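You operate a simulated robot arm through the tools that you are given. There is no shell and no other tool. Be economical: measure what you need, move in short steps, check, and stop when the job is done.

You run a simulated robot arm. Do the job below in one go: nothing can be reset, and whatever is moved stays where it is left.

## Task
Plug the outlet, then set the line and pressure the white card shows.
Fine: free the valve latch and open the main valve; the fault lamp must stay dark.

The check looks at the end state, three seconds after you hand in, the way a careful person would. Anything else that was tipped, shoved, dropped, spilled or broken makes it a failure.

## Robot
A 6-joint arm with a two-finger parallel gripper, fixed in place. Base frame: the origin is at the foot of the arm, x ahead of it, y to its left, z up. Readings come in m, degrees, newtons and seconds.
With the tool pointing down near the work surface it reaches from about 0.24 to 0.64 m from the base axis. Its first joint turns from -66.0 to 66.0 degrees. Payload 2.7 kg.
The TCP is the grasp point between the finger pads, 0.023 m short of the fingertips. In the tool frame z runs along the fingers and y along their closing line. Largest opening 0.094 m; finger width 0.038, thickness 0.01; the body of the gripper, 0.054 by 0.096 m, starts 0.039 m behind the TCP.
Orientation is that of the tool frame in the base frame, as [roll, pitch, yaw] about the fixed x, y, z axes, in that order (R = Rz(yaw) Ry(pitch) Rx(roll)). With the fingers straight down and closing along the base's y, the tool's x points along the base's -x, its y along +y and its z along -z.

## Interface
- The arm moves only by the tool drive_tool. Its argument "increments" is a list of rows, each an object of numbers (a shift or turn left out is 0, a gripper value left out holds the last): "ax", "ay", "az": the turn, a rotation vector about the base's x, y, z in degrees; "dx", "dy", "dz": the shift along the base's x, y, z in cm; "jaw": the opening, from 0 (shut) to 1 (fully open). In form: [{"ax": .., "ay": .., "az": .., "dx": .., "dy": .., "dz": .., "jaw": ..}, ...]. A call has 1 to 20 rows; each row shifts and turns the commanded pose from where the row before left it. A row lasts 0.2 s, in which the tool goes at most 0.05 m and 8.6 degrees; a call with a longer step from one row to the next is refused whole, and so is a gripper value outside its range. Where a pose cannot be reached the arm comes as near as it can. A force on the tool above 40 N (or 10 N above the force at the start of the call, whichever is more), or a blocked arm, ends the call early, and 0.2 s more pass. The fingers move at their own pace (about 0.045 m/s each) and stop on an object; they squeeze with about 25 N. The grip force told is the motor's: it shows also when the fingers shut on nothing. Time passes only in rows, and 0.2 s behind the last, so rows that do not move let the fingers close. The reply holds the time, the measured pose of the TCP, the force on the tool along the base axes, the opening and the grip force, in the units named above and with some noise, with the torque about the TCP (base axes, N m) and any sound that the robot's microphone picked up, and new pictures: "views" is both (left out), scene, wrist or none.
- Cameras (640 x 400 px; columns grow to the right, rows downward): "scene" is fixed at [0.0828, -0.4368, 1.4159]; the picture's right is [0.72, -0.69, 0.00], its down [-0.31, -0.32, -0.90] and it looks along [0.62, 0.65, -0.44] (base axes); focal length 302 px, centre (320, 200). "wrist" rides on the gripper at [0.086, 0.016, -0.075] in the tool frame; the picture's right is [-0.18, 0.98, 0.00], its down [-0.58, -0.11, -0.81] and it looks along [-0.79, -0.15, 0.59] (tool axes); focal length 243 px, centre (320, 200). There is no depth. A picture from a camera that has moved, and an enlarged one, comes with that camera's place and axes in the base frame and with its lens.
- inspect(camera, box): a new picture of the part [left, top, right, bottom] of that camera's present view, enlarged. It takes no simulated time.
- job_done(): hands the job in; it is judged then, once.

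Work in short steps. Places have to be worked out from the pictures, the camera data and where the tool is seen: move nearer, look again, correct. Check each grasp and each placing, and mend what went wrong. You have 120 turns and 200 pictures in all, those below and enlarged ones among them. Open the gripper and draw the arm clear of the work before you hand the job in, unless the task says otherwise; then end with one line.

The tools are called as a command line: name --argument value ..., lists and objects as JSON in quotes. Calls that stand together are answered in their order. drive_tool: Moves the arm, as the interface text tells. Its arguments: {"type":"object","properties":{"increments":{"type":"array","items":{"type":"object","properties":{"ax":{"type":"number"},"ay":{"type":"number"},"az":{"type":"number"},"dx":{"type":"number"},"dy":{"type":"number"},"dz":{"type":"number"},"jaw":{"type":"number"}}}},"views":{"type":"string","enum":["both","scene","wrist","none"]}},"required":["increments"]} The other tools are called the same way: inspect (camera, box) takes an enlarged picture of a part of a camera's view; job_done () hands the job in.

At the start:

```text
clock: 0.0
eef_pos: [0.3284, 0.1474, 1.267]
tool_rot: [-180.0, 0.1, -179.9]
wrist_force: [0.0, -0.5, 0.3]
moment: [-0.01, -0.02, -0.01]
finger_gap: 0.0943
grasp_force: 0.0
```

scene: 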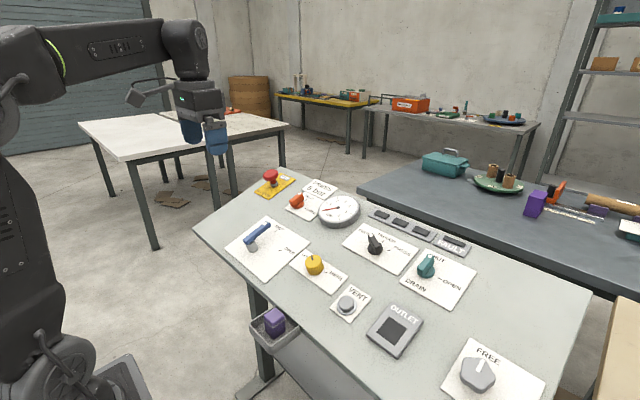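
wrist: 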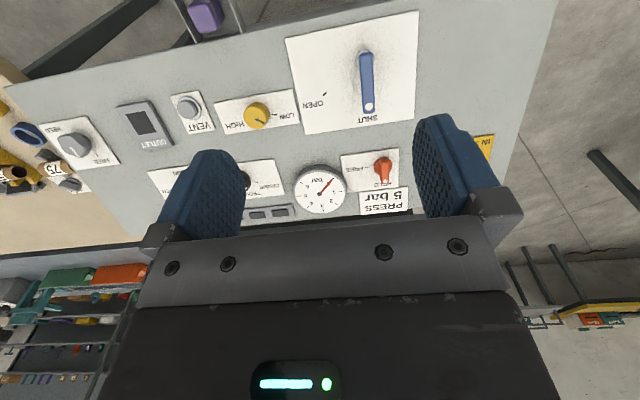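

I see a control panel with valves, knobs, a gauge, an outlet socket and a purple plug in a tray. I'll enlarge the parts to read the labels.

inspect --camera "scene" --box '[220, 160, 380, 260]'

inspect --camera "scene" --box '[330, 200, 490, 300]'

inspect --camera "scene" --box '[230, 270, 390, 370]'

inspect --camera "scene" --box '[360, 300, 560, 400]'

inspect --camera "wrist" --box '[270, 10, 510, 220]'

inspect --camera "wrist" --box '[0, 0, 280, 220]'

```text
4.00 times, centred on (300, 210) of scene
camera zoom: at [0.0828, -0.4368, 1.4159], right [0.72, -0.69, 0.0], down [-0.31, -0.32, -0.9], along [0.62, 0.65, -0.44], focal length 1207 px, centre (400, 160)
```

zoom: 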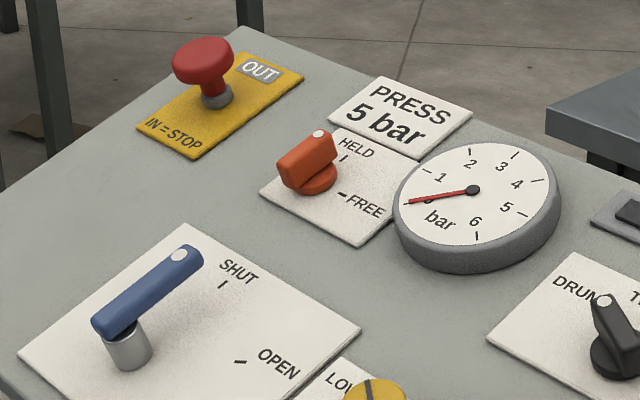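

```text
4.00 times, centred on (410, 250) of scene
camera zoom: at [0.0828, -0.4368, 1.4159], right [0.72, -0.69, 0.0], down [-0.31, -0.32, -0.9], along [0.62, 0.65, -0.44], focal length 1207 px, centre (-40, 0)
```

zoom: 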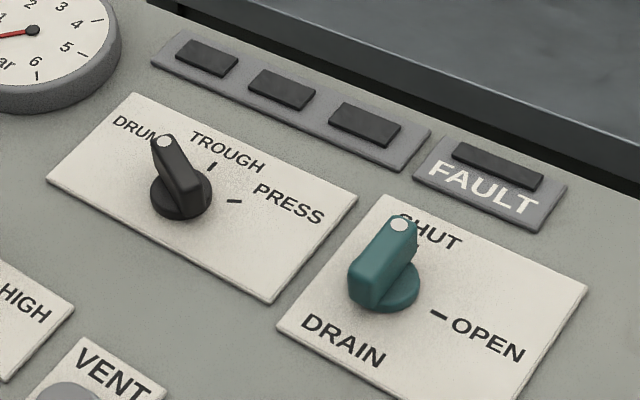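

```text
4.00 times, centred on (310, 320) of scene
camera zoom: at [0.0828, -0.4368, 1.4159], right [0.72, -0.69, 0.0], down [-0.31, -0.32, -0.9], along [0.62, 0.65, -0.44], focal length 1207 px, centre (360, -280)
```

zoom: 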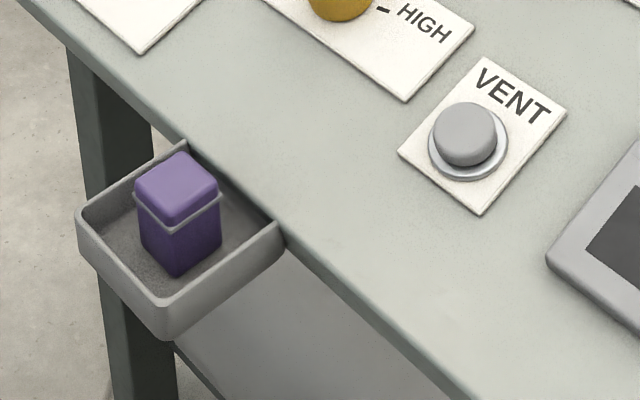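

```text
3.20 times, centred on (460, 350) of scene
camera zoom: at [0.0828, -0.4368, 1.4159], right [0.72, -0.69, 0.0], down [-0.31, -0.32, -0.9], along [0.62, 0.65, -0.44], focal length 966 px, centre (-128, -280)
```

zoom: 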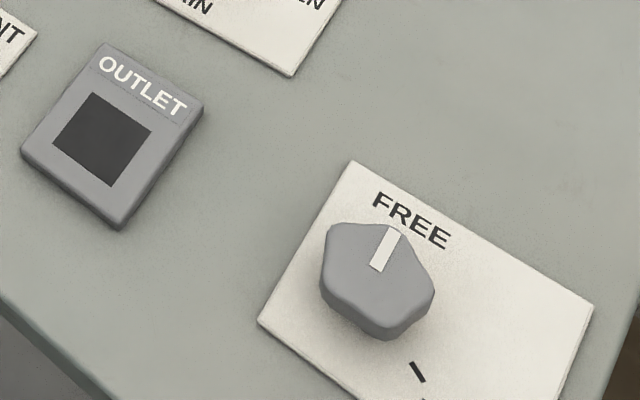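

```text
1.90 times, centred on (390, 115) of wrist
camera zoom: at [0.2407, 0.1622, 1.3399], right [0.18, 0.98, 0.0], down [0.58, -0.11, 0.81], along [0.79, -0.15, -0.59], focal length 462 px, centre (187, 362)
```

zoom: 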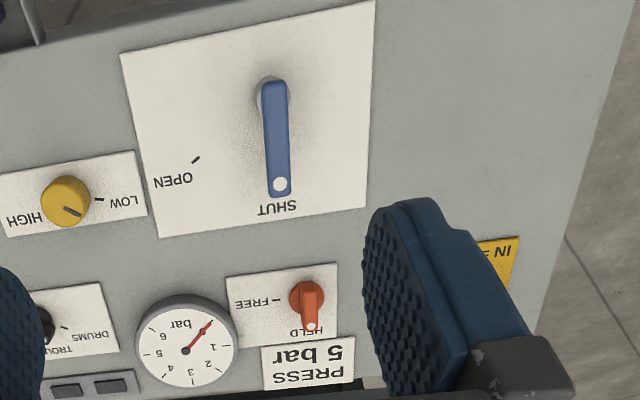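

```text
1.82 times, centred on (140, 110) of wrist
camera zoom: at [0.2407, 0.1622, 1.3399], right [0.18, 0.98, 0.0], down [0.58, -0.11, 0.81], along [0.79, -0.15, -0.59], focal length 441 px, centre (647, 364)
```

zoom: 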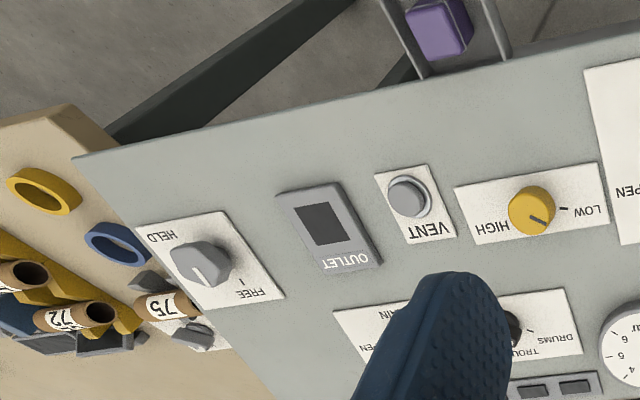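

The card says PRESS line and 5 bar. The panel slopes up about 20° away from the base. The plug is at about (0.335,-0.03,0.905) and the outlet at about (0.464,-0.235,0.937). I move above the plug to look closer.

drive_tool --increments '[{"dx": 0.13, "dy": -3.5, "dz": -3}, {"dx": 0.13, "dy": -3.5, "dz": -3}, {"dx": 0.13, "dy": -3.5, "dz": -3}, {"dx": 0.13, "dy": -3.5, "dz": -3}, {"dx": 0.13, "dy": -3.5, "dz": -3}, {}]'

```text
clock: 1.4
eef_pos: [0.3334, -0.0294, 1.1136]
tool_rot: [-180.0, 0.1, -179.9]
wrist_force: [0.3, 0.5, -0.8]
moment: [0.0, -0.03, -0.02]
finger_gap: 0.0941
grasp_force: 0.0
camera wrist: at [0.248, -0.0138, 1.1871], right [0.18, 0.98, 0.0], down [0.58, -0.11, 0.81], along [0.79, -0.15, -0.59], focal length 243 px, centre (320, 200)
```

scene: 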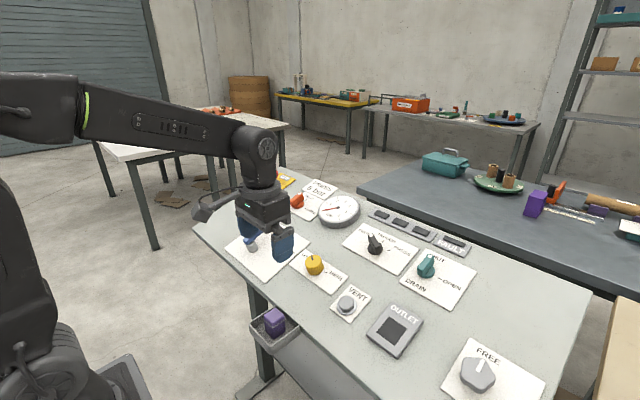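
wrist: 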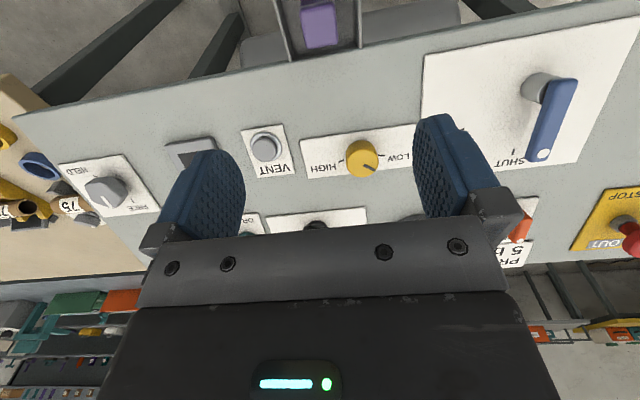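

The plug is almost under the tool. I zoom in to see its orientation and shape, and also the outlet's.

inspect --camera "wrist" --box '[260, 0, 380, 75]'

inspect --camera "scene" --box '[240, 300, 304, 340]'

inspect --camera "scene" --box '[360, 300, 440, 350]'

```text
5.33 times, centred on (320, 38) of wrist
camera zoom: at [0.248, -0.0138, 1.1871], right [0.18, 0.98, 0.0], down [0.58, -0.11, 0.81], along [0.79, -0.15, -0.59], focal length 1294 px, centre (320, 1067)
```

zoom: 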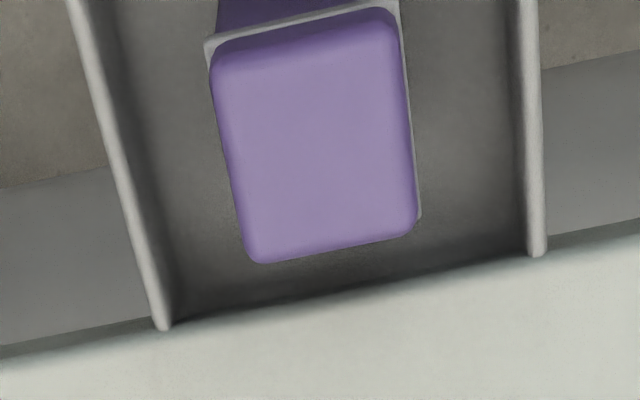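

```text
10.00 times, centred on (272, 320) of scene
camera zoom: at [0.0828, -0.4368, 1.4159], right [0.72, -0.69, 0.0], down [-0.31, -0.32, -0.9], along [0.62, 0.65, -0.44], focal length 3018 px, centre (800, -1000)
```

zoom: 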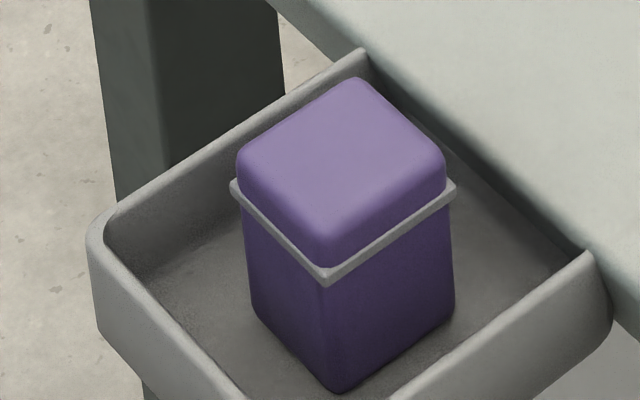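

```text
8.00 times, centred on (400, 325) of scene
camera zoom: at [0.0828, -0.4368, 1.4159], right [0.72, -0.69, 0.0], down [-0.31, -0.32, -0.9], along [0.62, 0.65, -0.44], focal length 2414 px, centre (-320, -800)
```

zoom: 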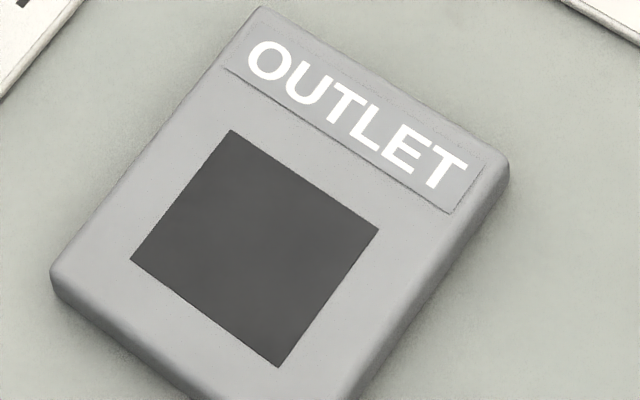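

The plug is upright, square to the base, about 33 mm wide, with its top near z 0.913 and a thin collar about 13 mm lower. The tray walls top out near 0.893. I descend to z≈0.96 with the jaw partly closed and check the alignment.

drive_tool --increments '[{"dx": 0.1, "dy": -0.2, "dz": -3, "jaw": 0.65}, {"dz": -4}, {"dz": -4}, {"dz": -3.5}, {}]'

inspect --camera "scene" --box '[224, 280, 320, 340]'

```text
clock: 2.6
eef_pos: [0.3343, -0.0335, 0.972]
tool_rot: [-180.0, 0.1, -179.9]
wrist_force: [0.4, -0.3, 0.0]
moment: [0.0, -0.01, -0.01]
finger_gap: 0.0609
grasp_force: 0.1
camera wrist: at [0.2475, -0.0187, 1.0465], right [0.18, 0.98, 0.0], down [0.58, -0.11, 0.81], along [0.79, -0.15, -0.59], focal length 243 px, centre (320, 200)
```

scene: 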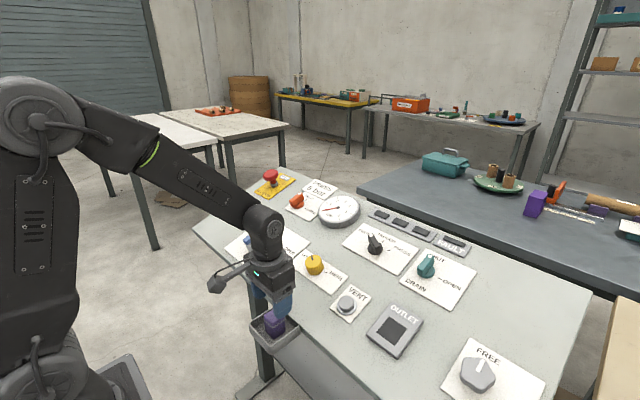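
wrist: 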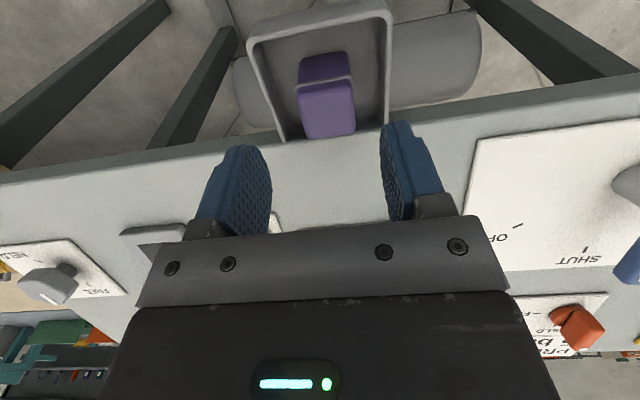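

```text
6.67 times, centred on (272, 310) of scene
camera zoom: at [0.0828, -0.4368, 1.4159], right [0.72, -0.69, 0.0], down [-0.31, -0.32, -0.9], along [0.62, 0.65, -0.44], focal length 2012 px, centre (640, -533)
```

zoom: 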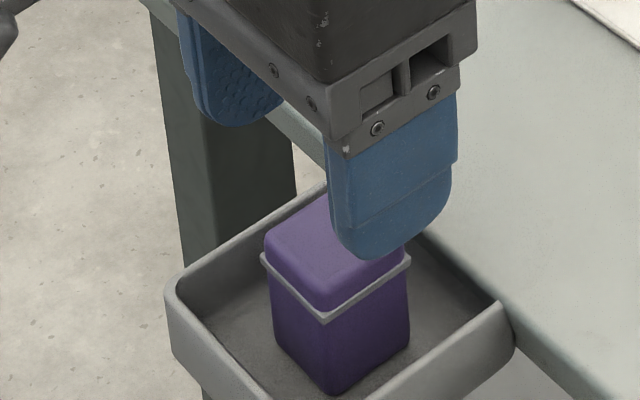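

The plug sits at about (0.334,-0.031), so I shift 0.2 cm in y, descend until the tips reach the collar, and close.

drive_tool --increments '[{"dy": 0.2, "dz": -2.5}, {"dz": -2.3}, {}, {"jaw": 0.3}, {"jaw": 0.0}, {}, {}]'

inspect --camera "scene" --box '[224, 280, 320, 340]'

```text
clock: 4.2
eef_pos: [0.333, -0.0319, 0.9265]
tool_rot: [180.0, 0.0, -179.9]
wrist_force: [0.7, 0.0, -0.7]
moment: [-0.01, 0.03, 0.0]
finger_gap: 0.0334
grasp_force: 25.0
camera wrist: at [0.2469, -0.016, 1.0009], right [0.18, 0.98, 0.0], down [0.58, -0.11, 0.81], along [0.79, -0.15, -0.59], focal length 243 px, centre (320, 200)
```

scene: 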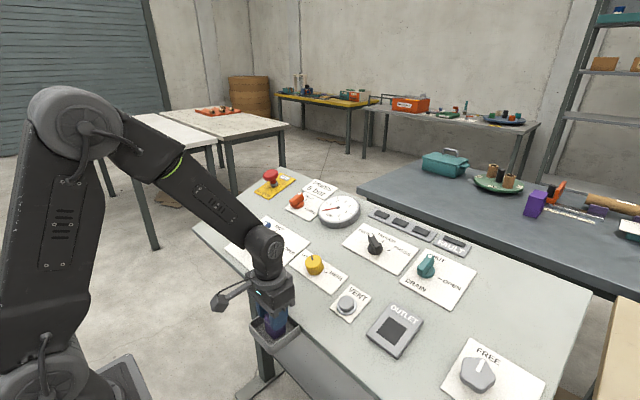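
wrist: 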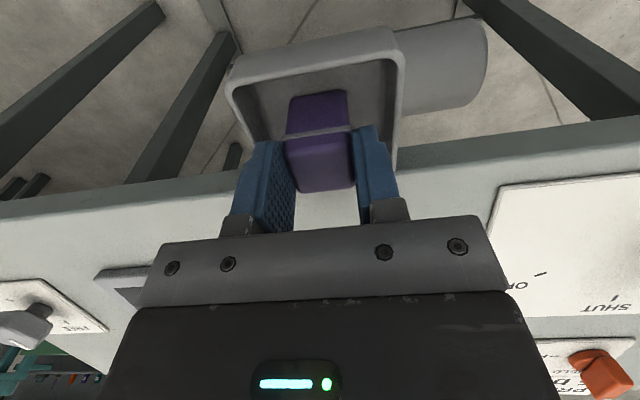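

```text
6.67 times, centred on (272, 310) of scene
camera zoom: at [0.0828, -0.4368, 1.4159], right [0.72, -0.69, 0.0], down [-0.31, -0.32, -0.9], along [0.62, 0.65, -0.44], focal length 2012 px, centre (640, -533)
```

zoom: 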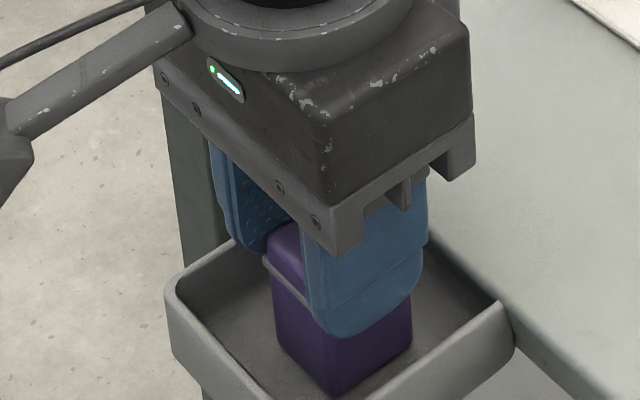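

The tips overlap the collar slightly. I open, rise 5 mm and regrip on the handle above the collar to compare the gap.

drive_tool --increments '[{"jaw": 0.5}, {}, {"dz": 0.5}, {}, {"jaw": 0.0}, {}, {}]' --views "none"

inspect --camera "wrist" --box '[200, 60, 440, 210]'

```text
clock: 5.8
eef_pos: [0.3341, -0.03, 0.9306]
tool_rot: [-179.9, 0.1, -179.9]
wrist_force: [0.4, 1.1, 2.9]
moment: [0.05, 0.0, 0.0]
finger_gap: 0.0331
grasp_force: 24.9
```

```text
2.67 times, centred on (320, 135) of wrist
camera zoom: at [0.2476, -0.0143, 1.0051], right [0.18, 0.98, 0.0], down [0.58, -0.11, 0.81], along [0.79, -0.15, -0.59], focal length 647 px, centre (320, 373)
```

zoom: 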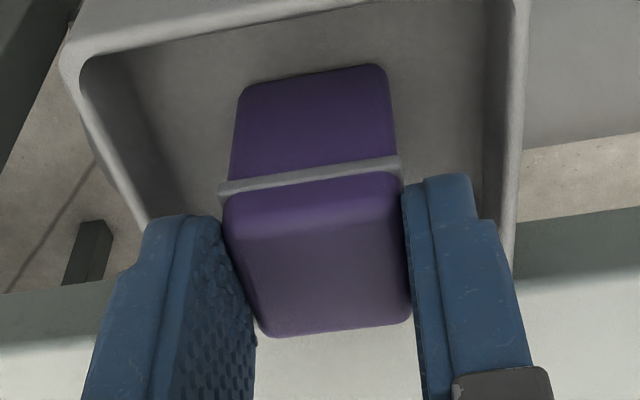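

The grip is now on the handle, with the collar below the tips. I lift straight up, then carry it over the outlet, tilting to the panel's normal.

drive_tool --increments '[{"dz": 2}, {"dz": 4}, {"dz": 4}, {"dx": 1.7, "dy": -4.1, "dz": 0.6, "ay": -4}, {"dx": 1.7, "dy": -4.1, "dz": 0.6, "ay": -4}, {"dx": 1.7, "dy": -4.1, "dz": 0.6, "ay": -4}, {"dx": 1.7, "dy": -4.1, "dz": 0.6, "ay": -4}, {"dx": 1.7, "dy": -4.1, "dz": 0.6, "ay": -4}, {}]'

inspect --camera "scene" --box '[340, 260, 452, 350]'

inspect --camera "wrist" --box '[200, 0, 440, 210]'

```text
clock: 7.8
eef_pos: [0.4227, -0.2342, 1.0582]
tool_rot: [180.0, 20.0, -179.9]
wrist_force: [-0.3, -0.6, -0.1]
moment: [-0.02, 0.03, -0.02]
finger_gap: 0.0329
grasp_force: 25.1
camera wrist: at [0.315, -0.218, 1.0981], right [0.17, 0.98, 0.06], down [0.27, -0.11, 0.96], along [0.95, -0.15, -0.28], focal length 243 px, centre (320, 200)
```

scene: 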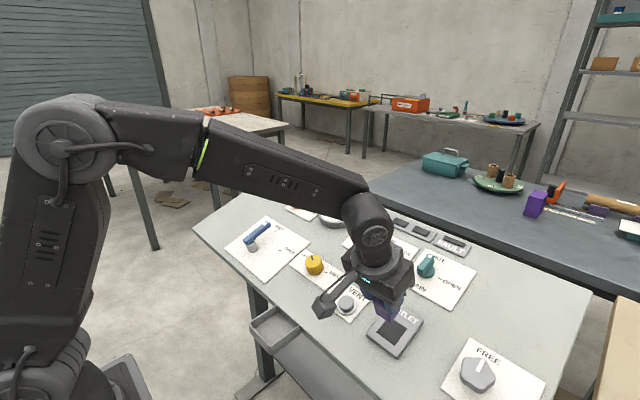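
wrist: 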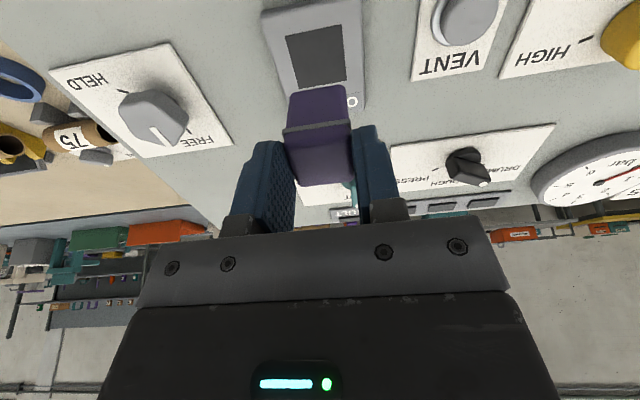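

```text
4.44 times, centred on (396, 305) of scene
camera zoom: at [0.0828, -0.4369, 1.4159], right [0.72, -0.69, 0.0], down [-0.31, -0.32, -0.9], along [0.62, 0.65, -0.44], focal length 1341 px, centre (-18, -267)
```

zoom: 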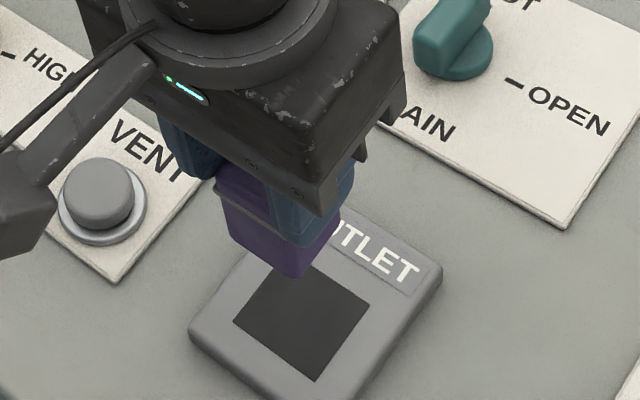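

```text
1.90 times, centred on (320, 105) of wrist
camera zoom: at [0.315, -0.218, 1.0981], right [0.17, 0.98, 0.06], down [0.27, -0.11, 0.96], along [0.95, -0.15, -0.28], focal length 462 px, centre (320, 381)
```

zoom: 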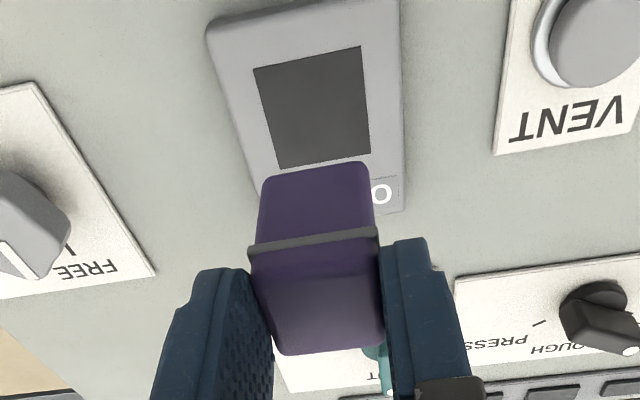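

The plug is parallel to the panel normal and nearly centred over the outlet. I shift y by -0.2 cm and approach 5 cm along the tool axis, then recheck.

drive_tool --increments '[{"dx": 0.57, "dy": -0.2, "dz": -1.57}, {"dx": 0.57, "dz": -1.57}, {"dx": 0.57, "dz": -1.57}, {}]' --views "none"

inspect --camera "scene" --box '[348, 280, 444, 340]'

inspect --camera "wrist" --box '[200, 0, 440, 150]'

```text
clock: 8.8
eef_pos: [0.4383, -0.2342, 1.0097]
tool_rot: [-180.0, 20.1, -179.9]
wrist_force: [-0.3, -0.4, -0.4]
moment: [0.0, 0.02, -0.01]
finger_gap: 0.0334
grasp_force: 24.7
```

```text
6.67 times, centred on (396, 310) of scene
camera zoom: at [0.0829, -0.4368, 1.4159], right [0.72, -0.69, 0.0], down [-0.31, -0.32, -0.9], along [0.62, 0.65, -0.44], focal length 2012 px, centre (-187, -533)
```

zoom: 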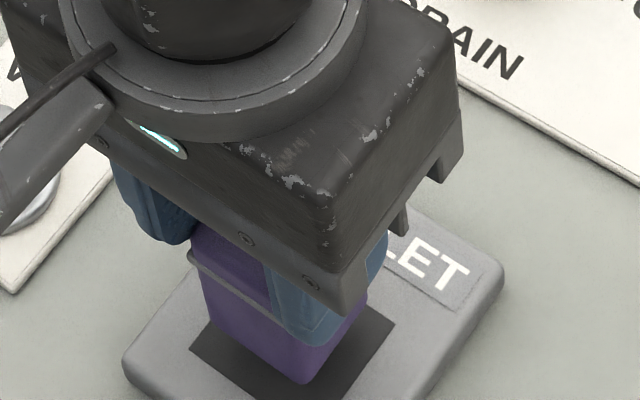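

```text
2.67 times, centred on (320, 75) of wrist
camera zoom: at [0.3314, -0.2196, 1.0492], right [0.17, 0.98, 0.06], down [0.27, -0.11, 0.96], along [0.95, -0.15, -0.28], focal length 647 px, centre (320, 533)
```

zoom: 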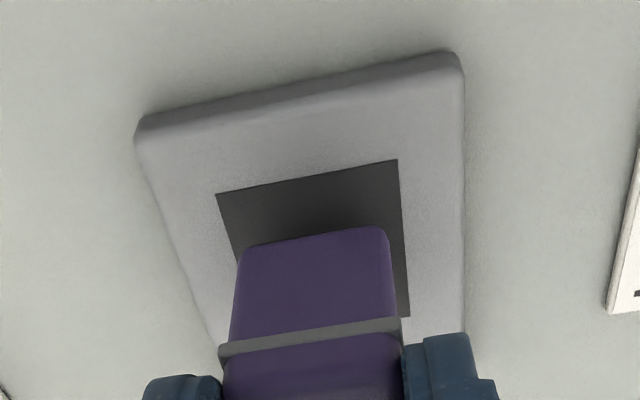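

The alignment looks good, within about 2 mm. I descend slowly along the tool axis, watching the force.

drive_tool --increments '[{"dx": 0.17, "dz": -0.47}, {"dx": 0.17, "dz": -0.47}, {"dx": 0.17, "dz": -0.47}, {"dx": 0.09, "dz": -0.23}, {}]' --views "none"

inspect --camera "wrist" --box '[200, 0, 440, 150]'

```text
clock: 10.0
eef_pos: [0.4444, -0.2349, 0.9951]
tool_rot: [-180.0, 20.4, -179.8]
wrist_force: [-7.6, 7.7, 21.2]
moment: [0.19, -0.1, 0.02]
finger_gap: 0.0332
grasp_force: 24.7
heard: snap
```

```text
2.67 times, centred on (320, 75) of wrist
camera zoom: at [0.3371, -0.2197, 1.0345], right [0.17, 0.98, 0.06], down [0.27, -0.11, 0.96], along [0.95, -0.15, -0.28], focal length 647 px, centre (320, 533)
```

zoom: 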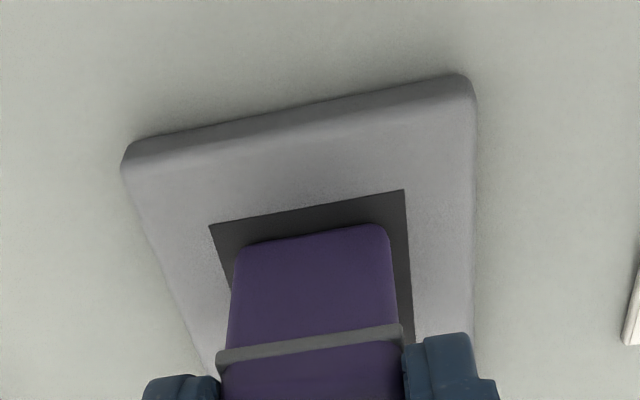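

I heard a snap and feel contact, so the plug is seated on the outlet. I ease off, release, and back off to look.

drive_tool --increments '[{"jaw": 0.3}, {"jaw": 0.7}, {}, {"dx": -0.68, "dz": 1.88}, {"dx": -1.02, "dz": 2.82}, {"dx": -1.02, "dz": 2.82}, {"dx": -1.02, "dy": 3, "dz": 2.82}, {"dy": 4}, {}]'

inspect --camera "scene" --box '[348, 270, 444, 350]'

```text
clock: 12.0
eef_pos: [0.4048, -0.1636, 1.098]
tool_rot: [180.0, 20.1, -179.9]
wrist_force: [1.1, -0.3, -1.1]
moment: [-0.01, 0.04, -0.03]
finger_gap: 0.066
grasp_force: 0.1
camera wrist: at [0.2972, -0.1488, 1.1381], right [0.17, 0.98, 0.06], down [0.27, -0.11, 0.96], along [0.95, -0.15, -0.28], focal length 243 px, centre (320, 200)
```

scene: 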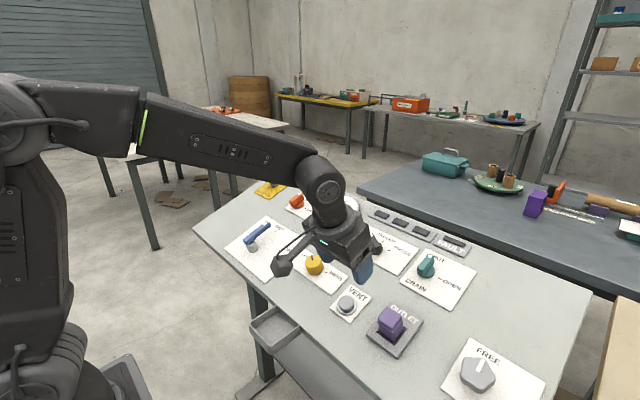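
wrist: 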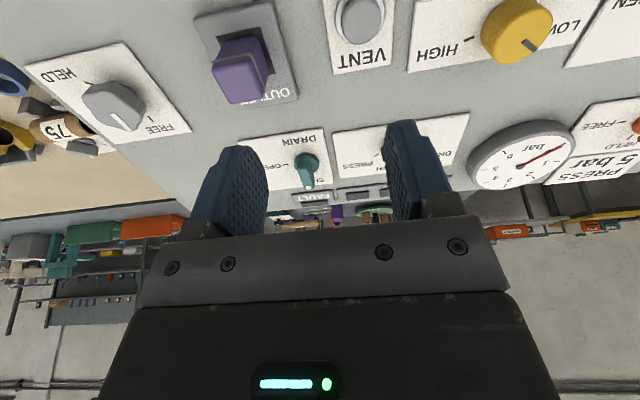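

```text
5.00 times, centred on (396, 310) of scene
camera zoom: at [0.0828, -0.4368, 1.4159], right [0.72, -0.69, 0.0], down [-0.31, -0.32, -0.9], along [0.62, 0.65, -0.44], focal length 1509 px, centre (-60, -350)
```

zoom: 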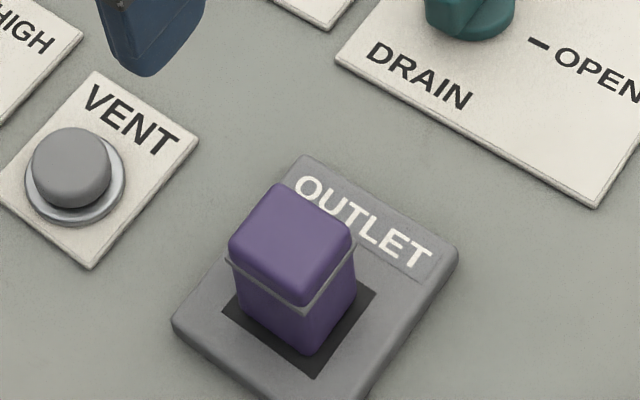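

The plug is seated in the outlet. Next is the line selector, at about (0.599,-0.089,0.985). I hover 12 cm over it and look.

drive_tool --increments '[{"dx": 3.8, "dy": 1.87}, {"dx": 3.8, "dy": 1.87}, {"dx": 3.8, "dy": 1.87}, {"dx": 3.8, "dy": 1.87}, {}]'

inspect --camera "wrist" --box '[220, 0, 444, 140]'

```text
clock: 13.2
eef_pos: [0.5574, -0.0889, 1.1002]
tool_rot: [-180.0, 20.0, -179.9]
wrist_force: [-0.3, 0.3, -0.7]
moment: [-0.01, 0.01, 0.02]
finger_gap: 0.066
grasp_force: 0.0
camera wrist: at [0.4504, -0.074, 1.1406], right [0.17, 0.98, 0.06], down [0.27, -0.11, 0.96], along [0.95, -0.15, -0.28], focal length 243 px, centre (320, 200)
```

scene: 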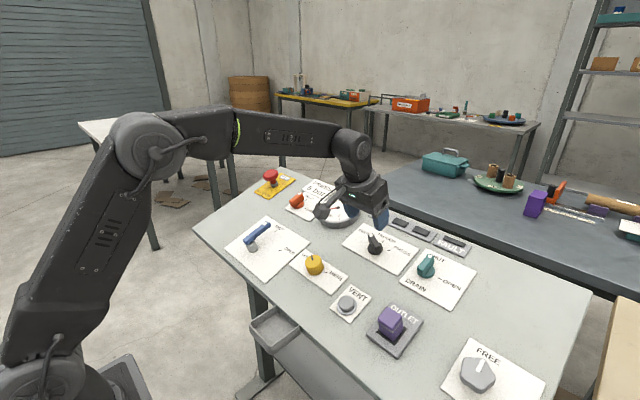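
wrist: 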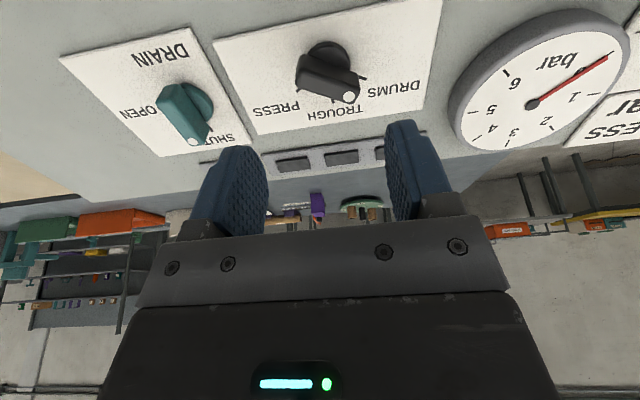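

```text
2.86 times, centred on (332, 70) of wrist
camera zoom: at [0.4504, -0.074, 1.1406], right [0.17, 0.98, 0.06], down [0.27, -0.11, 0.96], along [0.95, -0.15, -0.28], focal length 693 px, centre (286, 571)
```

zoom: 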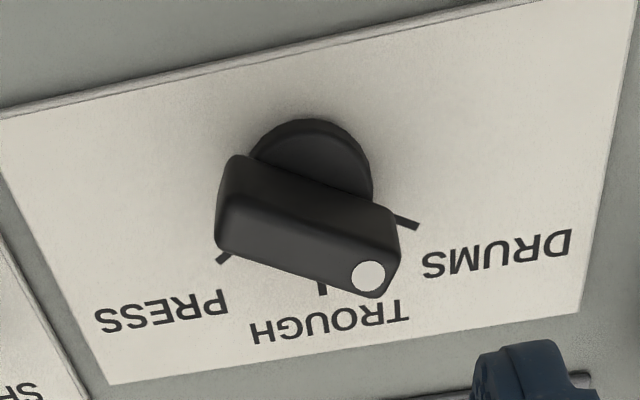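

The bar knob points at DRUMS (+60° from up-slope), TROUGH is at 0 and PRESS at -60°, and the knob centre is about 4 mm in +y. I turn the tool +60° about the panel normal, centre it and descend part way.

drive_tool --increments '[{"ax": -2.565, "az": 7.05, "dx": 0.2, "dy": 0.4, "dz": 0.07}, {"ax": -2.565, "az": 7.05}, {"ax": -2.565, "az": 7.05}, {"ax": -2.565, "az": 7.05}, {"ax": -2.565, "az": 7.05}, {"ax": -2.565, "az": 7.05}, {"ax": -2.565, "az": 7.05}, {"ax": -2.565, "az": 7.05}, {"dx": 0.68, "dz": -1.88}, {"dx": 0.68, "dz": -1.88}, {}]'

inspect --camera "wrist" --box '[220, 20, 444, 160]'

inspect --camera "scene" --box '[330, 200, 426, 260]'

```text
clock: 15.6
eef_pos: [0.5724, -0.087, 1.0599]
tool_rot: [-162.5, 9.9, -118.3]
wrist_force: [0.1, 0.0, 0.7]
moment: [-0.01, -0.01, -0.02]
finger_gap: 0.0657
grasp_force: 0.1
camera wrist: at [0.4937, -0.1549, 1.1102], right [-0.72, 0.65, -0.26], down [0.08, 0.45, 0.89], along [0.69, 0.61, -0.38], focal length 243 px, centre (320, 200)
```

scene: 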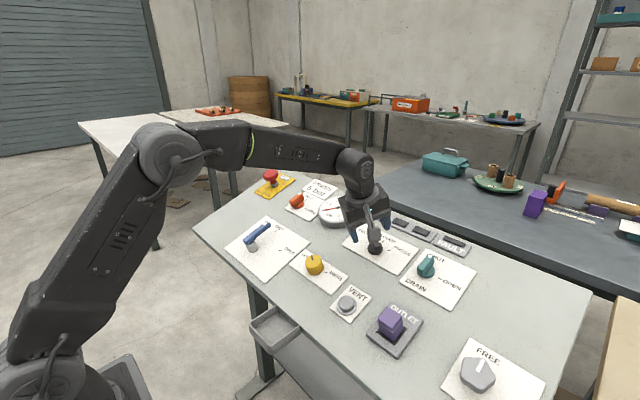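
wrist: 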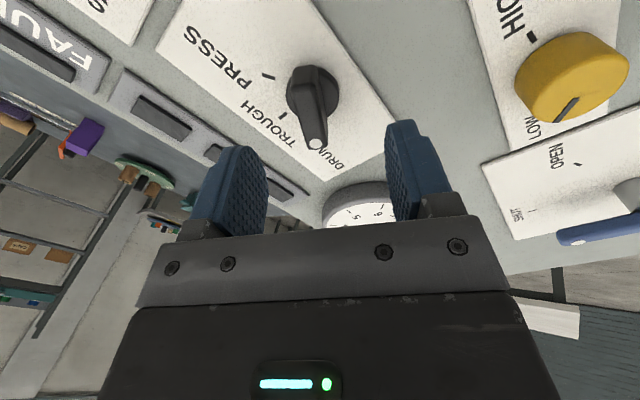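

```text
2.86 times, centred on (332, 90) of wrist
camera zoom: at [0.4937, -0.1549, 1.1102], right [-0.72, 0.65, -0.26], down [0.08, 0.45, 0.89], along [0.69, 0.61, -0.38], focal length 693 px, centre (286, 514)
```

zoom: 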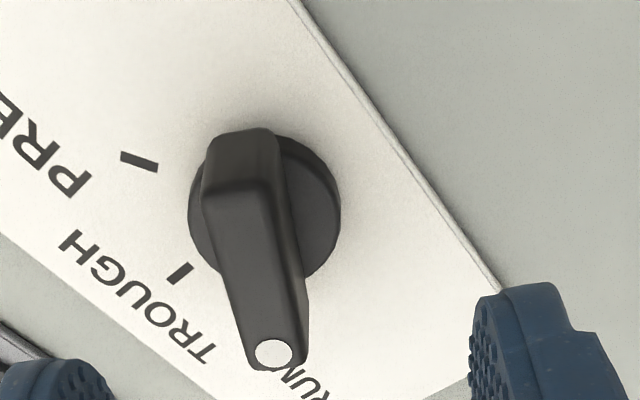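

```text
6.67 times, centred on (378, 230) of scene
camera zoom: at [0.0828, -0.4368, 1.4159], right [0.72, -0.69, 0.0], down [-0.31, -0.32, -0.9], along [0.62, 0.65, -0.44], focal length 2012 px, centre (-67, 0)
```

zoom: 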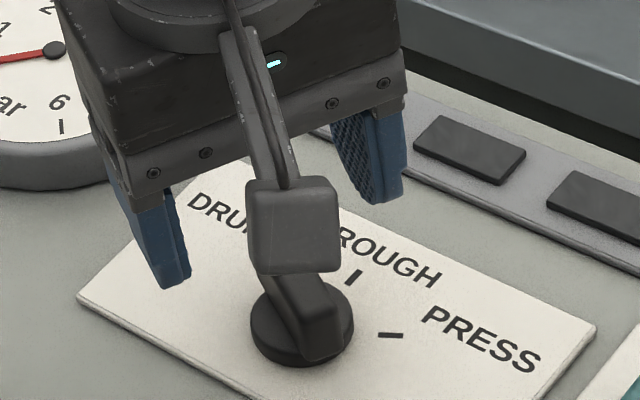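

The bar is aligned with the pads but about 4–5 mm off-centre toward -tool-y. I correct that, descend to 4 mm short of grip depth and check.

drive_tool --increments '[{"dx": 0.28, "dy": -0.29, "dz": 0.1}, {"dx": 0.68, "dz": -1.88}, {"dx": 0.68, "dz": -1.88}, {}]' --views "none"

inspect --camera "wrist" --box '[208, 60, 432, 200]'

inspect --camera "scene" --box '[330, 210, 426, 270]'

```text
clock: 16.6
eef_pos: [0.5903, -0.0885, 1.0255]
tool_rot: [-162.4, 9.9, -118.3]
wrist_force: [-0.1, -0.3, -0.3]
moment: [0.0, 0.0, -0.02]
finger_gap: 0.066
grasp_force: 0.0
```

```text
2.86 times, centred on (320, 130) of wrist
camera zoom: at [0.511, -0.1568, 1.0755], right [-0.72, 0.65, -0.26], down [0.08, 0.45, 0.89], along [0.69, 0.61, -0.38], focal length 693 px, centre (320, 400)
```

zoom: 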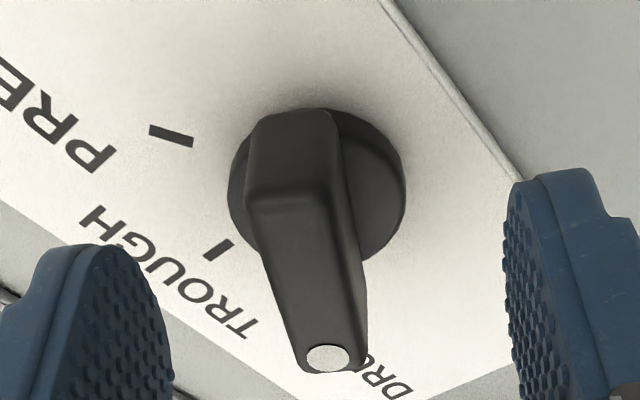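

```text
6.67 times, centred on (378, 240) of scene
camera zoom: at [0.0828, -0.4368, 1.4159], right [0.72, -0.69, 0.0], down [-0.31, -0.32, -0.9], along [0.62, 0.65, -0.44], focal length 2012 px, centre (-67, -67)
```

zoom: 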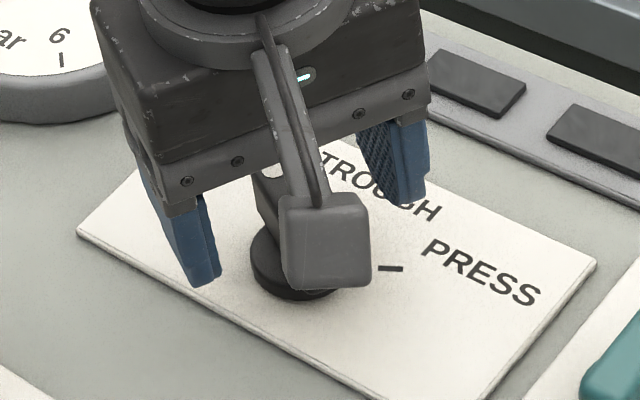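

The bar is centred within about 2.5 mm. I nudge it, go 4 mm deeper and close.

drive_tool --increments '[{"dx": 0.3, "dy": -0.1, "dz": -0.31}, {}, {"jaw": 0.3}, {"jaw": 0.0}, {}, {}, {}]'

inspect --camera "scene" --box '[330, 210, 426, 270]'

```text
clock: 18.2
eef_pos: [0.5942, -0.091, 1.0221]
tool_rot: [-162.5, 9.9, -118.4]
wrist_force: [7.7, -3.0, -0.4]
moment: [0.27, 0.24, -0.11]
finger_gap: 0.0161
grasp_force: 44.8
camera wrist: at [0.5143, -0.1583, 1.0718], right [-0.71, 0.65, -0.26], down [0.08, 0.45, 0.89], along [0.69, 0.61, -0.38], focal length 243 px, centre (320, 200)
```

scene: 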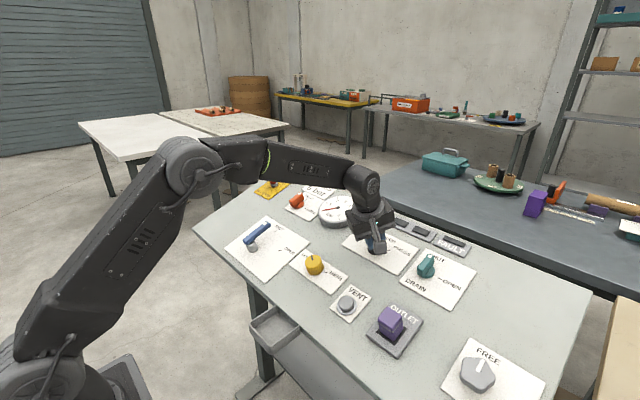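
wrist: 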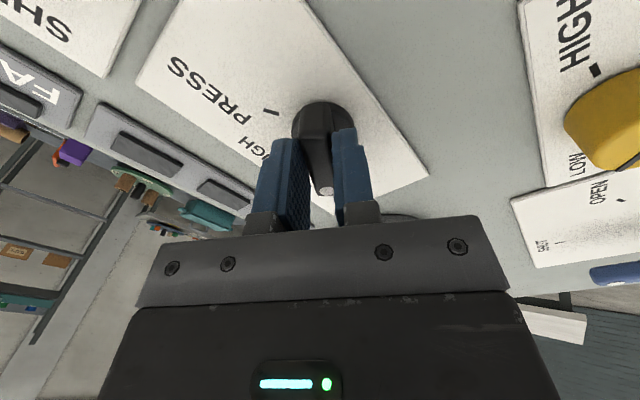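

```text
6.67 times, centred on (378, 240) of scene
camera zoom: at [0.0831, -0.4369, 1.4158], right [0.72, -0.69, 0.0], down [-0.31, -0.32, -0.9], along [0.62, 0.65, -0.44], focal length 2012 px, centre (-67, -67)
```

zoom: 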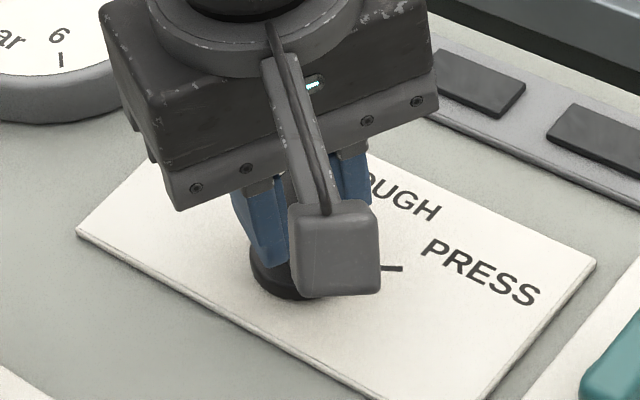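

I've gripped the bar (16 mm). I nudge to relieve the side force and turn -60° first.

drive_tool --increments '[{"dx": 0.12, "dy": -0.08, "dz": 0.04}, {"ax": 2.565, "az": -7.05}, {"ax": 2.565, "az": -7.05}, {"ax": 2.565, "az": -7.05}, {"ax": 2.565, "az": -7.05}, {"ax": 2.565, "az": -7.05}, {"ax": 2.565, "az": -7.05}, {"ax": 2.565, "az": -7.05}, {"ax": 2.565, "az": -7.05}, {}]'

```text
clock: 19.5
eef_pos: [0.5908, -0.088, 1.0212]
tool_rot: [-171.3, 17.5, -151.5]
wrist_force: [-10.1, 2.8, 4.5]
moment: [0.63, -0.21, 0.26]
finger_gap: 0.0158
grasp_force: 45.4
stopped in row 6: the force on the tool passed its limit at 41 N (the readings are from after the stop); the commanded pose is now the measured one
camera wrist: at [0.4871, -0.1143, 1.0629], right [-0.27, 0.96, -0.09], down [0.27, 0.16, 0.95], along [0.92, 0.23, -0.3], focal length 243 px, centre (320, 200)
```

scene: 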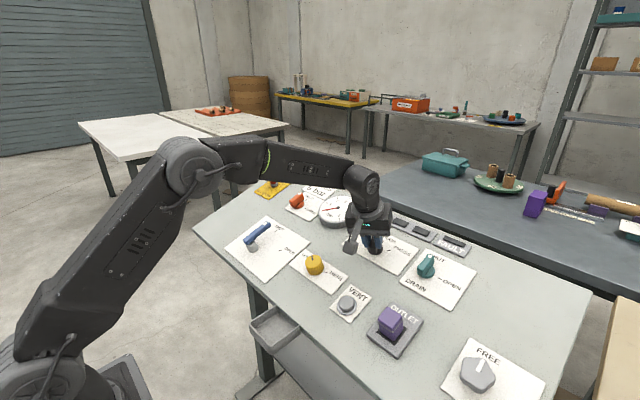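
wrist: 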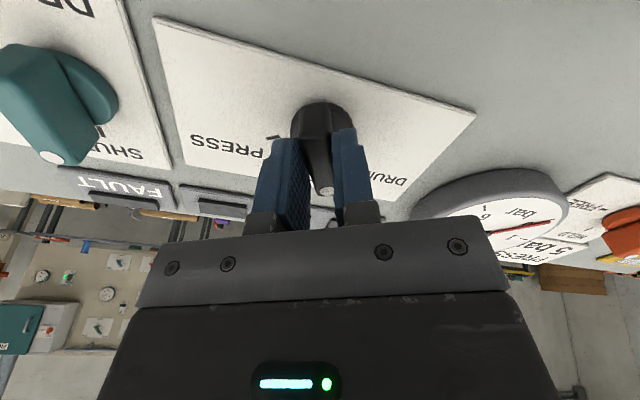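

The force limit tripped after about 30°, so the rotation centre seems off from the tool axis. I look closer before continuing.

inspect --camera "wrist" --box '[240, 80, 400, 205]'

inspect --camera "scene" --box '[330, 210, 426, 270]'

drive_tool --increments '[{}]' --views "none"

```text
3.20 times, centred on (320, 142) of wrist
camera zoom: at [0.4871, -0.1143, 1.0629], right [-0.27, 0.96, -0.09], down [0.27, 0.16, 0.95], along [0.92, 0.23, -0.3], focal length 776 px, centre (320, 384)
```

zoom: 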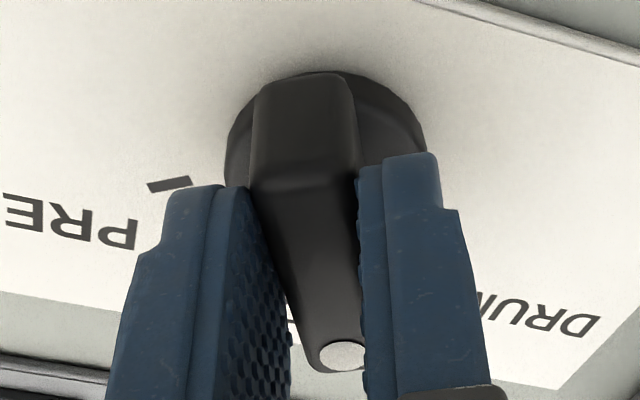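

```text
6.67 times, centred on (378, 240) of scene
camera zoom: at [0.0824, -0.4368, 1.4159], right [0.72, -0.69, 0.0], down [-0.31, -0.32, -0.9], along [0.62, 0.65, -0.44], focal length 2012 px, centre (-67, -67)
```

zoom: 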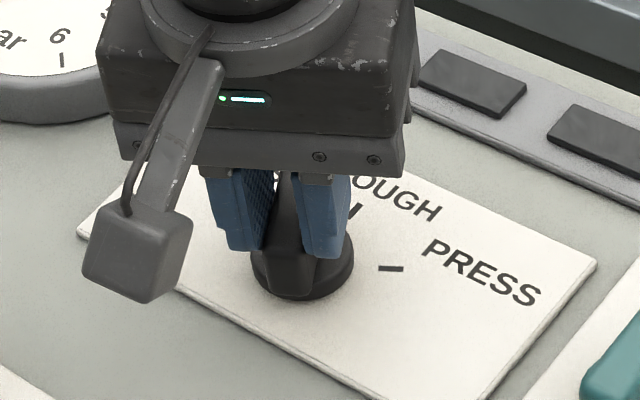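

```text
clock: 19.9
eef_pos: [0.5913, -0.0886, 1.0218]
tool_rot: [-171.3, 17.4, -151.5]
wrist_force: [-15.0, 5.7, 9.0]
moment: [0.48, -0.02, 0.25]
finger_gap: 0.0158
grasp_force: 45.1
```

The readings are ambiguous, so I'll release, back off along the axis and see where the knob actually is.

drive_tool --increments '[{"jaw": 0.4}, {"jaw": 0.7}, {}, {"dx": -0.68, "dz": 1.88}, {"dx": -0.68, "dz": 1.88}, {"dx": -0.68, "dz": 1.88}, {}]' --views "none"

inspect --camera "wrist" --box '[200, 0, 440, 150]'

inspect --camera "scene" --box '[330, 210, 426, 270]'

```text
clock: 21.5
eef_pos: [0.5742, -0.0889, 1.0784]
tool_rot: [-171.2, 17.4, -151.6]
wrist_force: [0.3, -0.6, -0.5]
moment: [-0.02, 0.02, 0.01]
finger_gap: 0.0658
grasp_force: 0.1
```

```text
2.67 times, centred on (320, 75) of wrist
camera zoom: at [0.4687, -0.1155, 1.1206], right [-0.27, 0.96, -0.09], down [0.27, 0.16, 0.95], along [0.93, 0.23, -0.3], focal length 647 px, centre (320, 533)
```

zoom: 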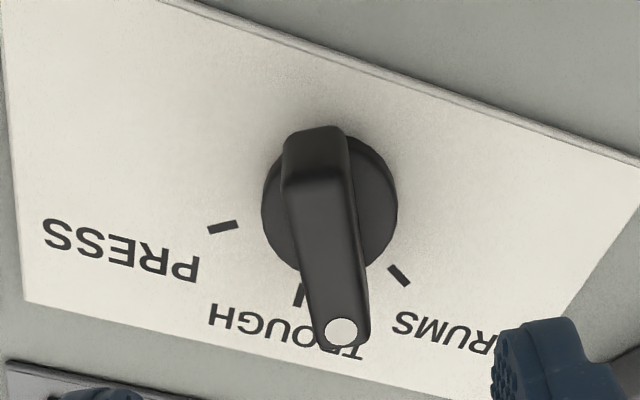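

```text
6.67 times, centred on (378, 240) of scene
camera zoom: at [0.0828, -0.4368, 1.4159], right [0.72, -0.69, 0.0], down [-0.31, -0.32, -0.9], along [0.62, 0.65, -0.44], focal length 2012 px, centre (-67, -67)
```

zoom: 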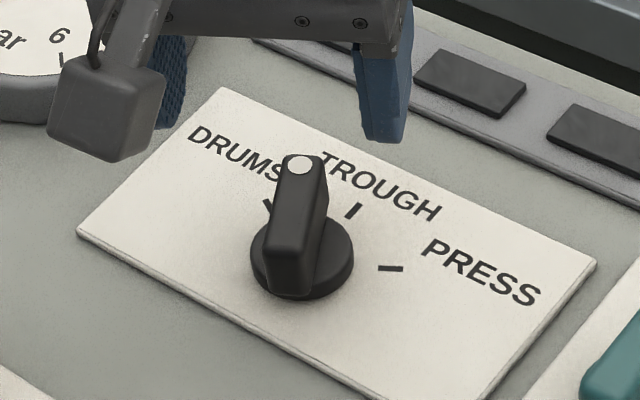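

The knob is now about halfway between DRUMS and TROUGH and stayed there. The ticks give its axis as nearly under the TCP, about 2.5 mm to +tool-y. I re-centre, descend, grip and read the force.

drive_tool --increments '[{"dx": -0.11, "dy": 0.22, "dz": -0.04}, {"dx": 0.68, "dz": -1.88}, {"dx": 0.68, "dz": -1.88}, {"dx": 0.68, "dz": -1.88}, {}, {"jaw": 0.3}, {"jaw": 0.12}, {}, {}]' --views "none"

inspect --camera "wrist" --box '[240, 80, 400, 205]'

```text
clock: 23.5
eef_pos: [0.5905, -0.0875, 1.0207]
tool_rot: [-171.2, 17.5, -151.6]
wrist_force: [10.8, -12.1, -1.9]
moment: [0.06, -0.27, -0.1]
finger_gap: 0.0159
grasp_force: 39.7
```

```text
3.20 times, centred on (320, 142) of wrist
camera zoom: at [0.4863, -0.1141, 1.0623], right [-0.27, 0.96, -0.09], down [0.26, 0.16, 0.95], along [0.93, 0.23, -0.3], focal length 776 px, centre (320, 384)
```

zoom: 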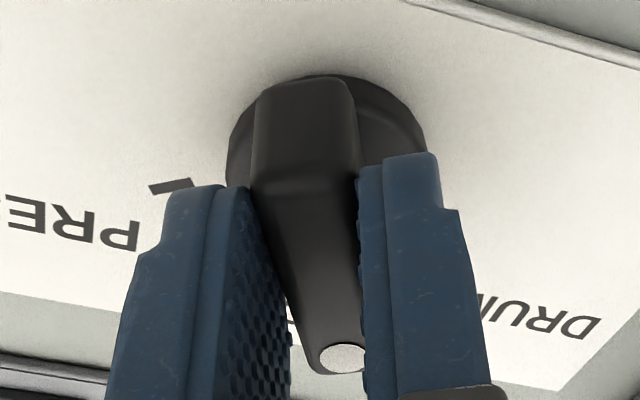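

The side force says the bar is about 4 mm toward -tool-y (camera bias), and intersecting the two grip lines puts the axis about 5 mm up-slope. I loosen, shift there and regrip.

drive_tool --increments '[{"jaw": 0.35}, {}, {"dx": 0.59, "dy": -0.12, "dz": 0.22}, {}, {"jaw": 0.12}, {}, {}]' --views "none"

```text
clock: 25.1
eef_pos: [0.595, -0.0857, 1.0223]
tool_rot: [-171.4, 17.3, -151.5]
wrist_force: [-7.7, 10.7, 2.8]
moment: [0.1, 0.84, 0.04]
finger_gap: 0.0158
grasp_force: 45.0
```

The lateral stiffness is about 7 N/mm, so I shift back 1.8 mm to balance and turn in small steps, correcting as I go.

drive_tool --increments '[{"dx": -0.08, "dy": 0.16, "dz": -0.03}, {}, {"ax": 1.71, "az": -4.7}, {"ax": 1.71, "az": -4.7}, {"ax": 1.71, "az": -4.7}, {}]' --views "none"

```text
clock: 26.5
eef_pos: [0.5957, -0.0846, 1.0221]
tool_rot: [-176.3, 19.1, -167.3]
wrist_force: [-9.5, 15.2, -0.2]
moment: [-0.17, 1.41, -0.01]
finger_gap: 0.0161
grasp_force: 45.1
```

The turn proceeds. I follow the force by about 2.4 mm and keep turning.

drive_tool --increments '[{"dx": -0.16, "dy": 0.23, "dz": -0.06}, {"ax": 1.71, "az": -4.7}, {"ax": 1.71, "az": -4.7}, {"ax": 1.71, "az": -4.7}, {}]' --views "none"

```text
clock: 27.7
eef_pos: [0.5951, -0.0844, 1.021]
tool_rot: [178.2, 19.7, 176.8]
wrist_force: [0.9, -5.5, -8.7]
moment: [-0.52, -1.45, -0.17]
finger_gap: 0.016
grasp_force: 45.1
```

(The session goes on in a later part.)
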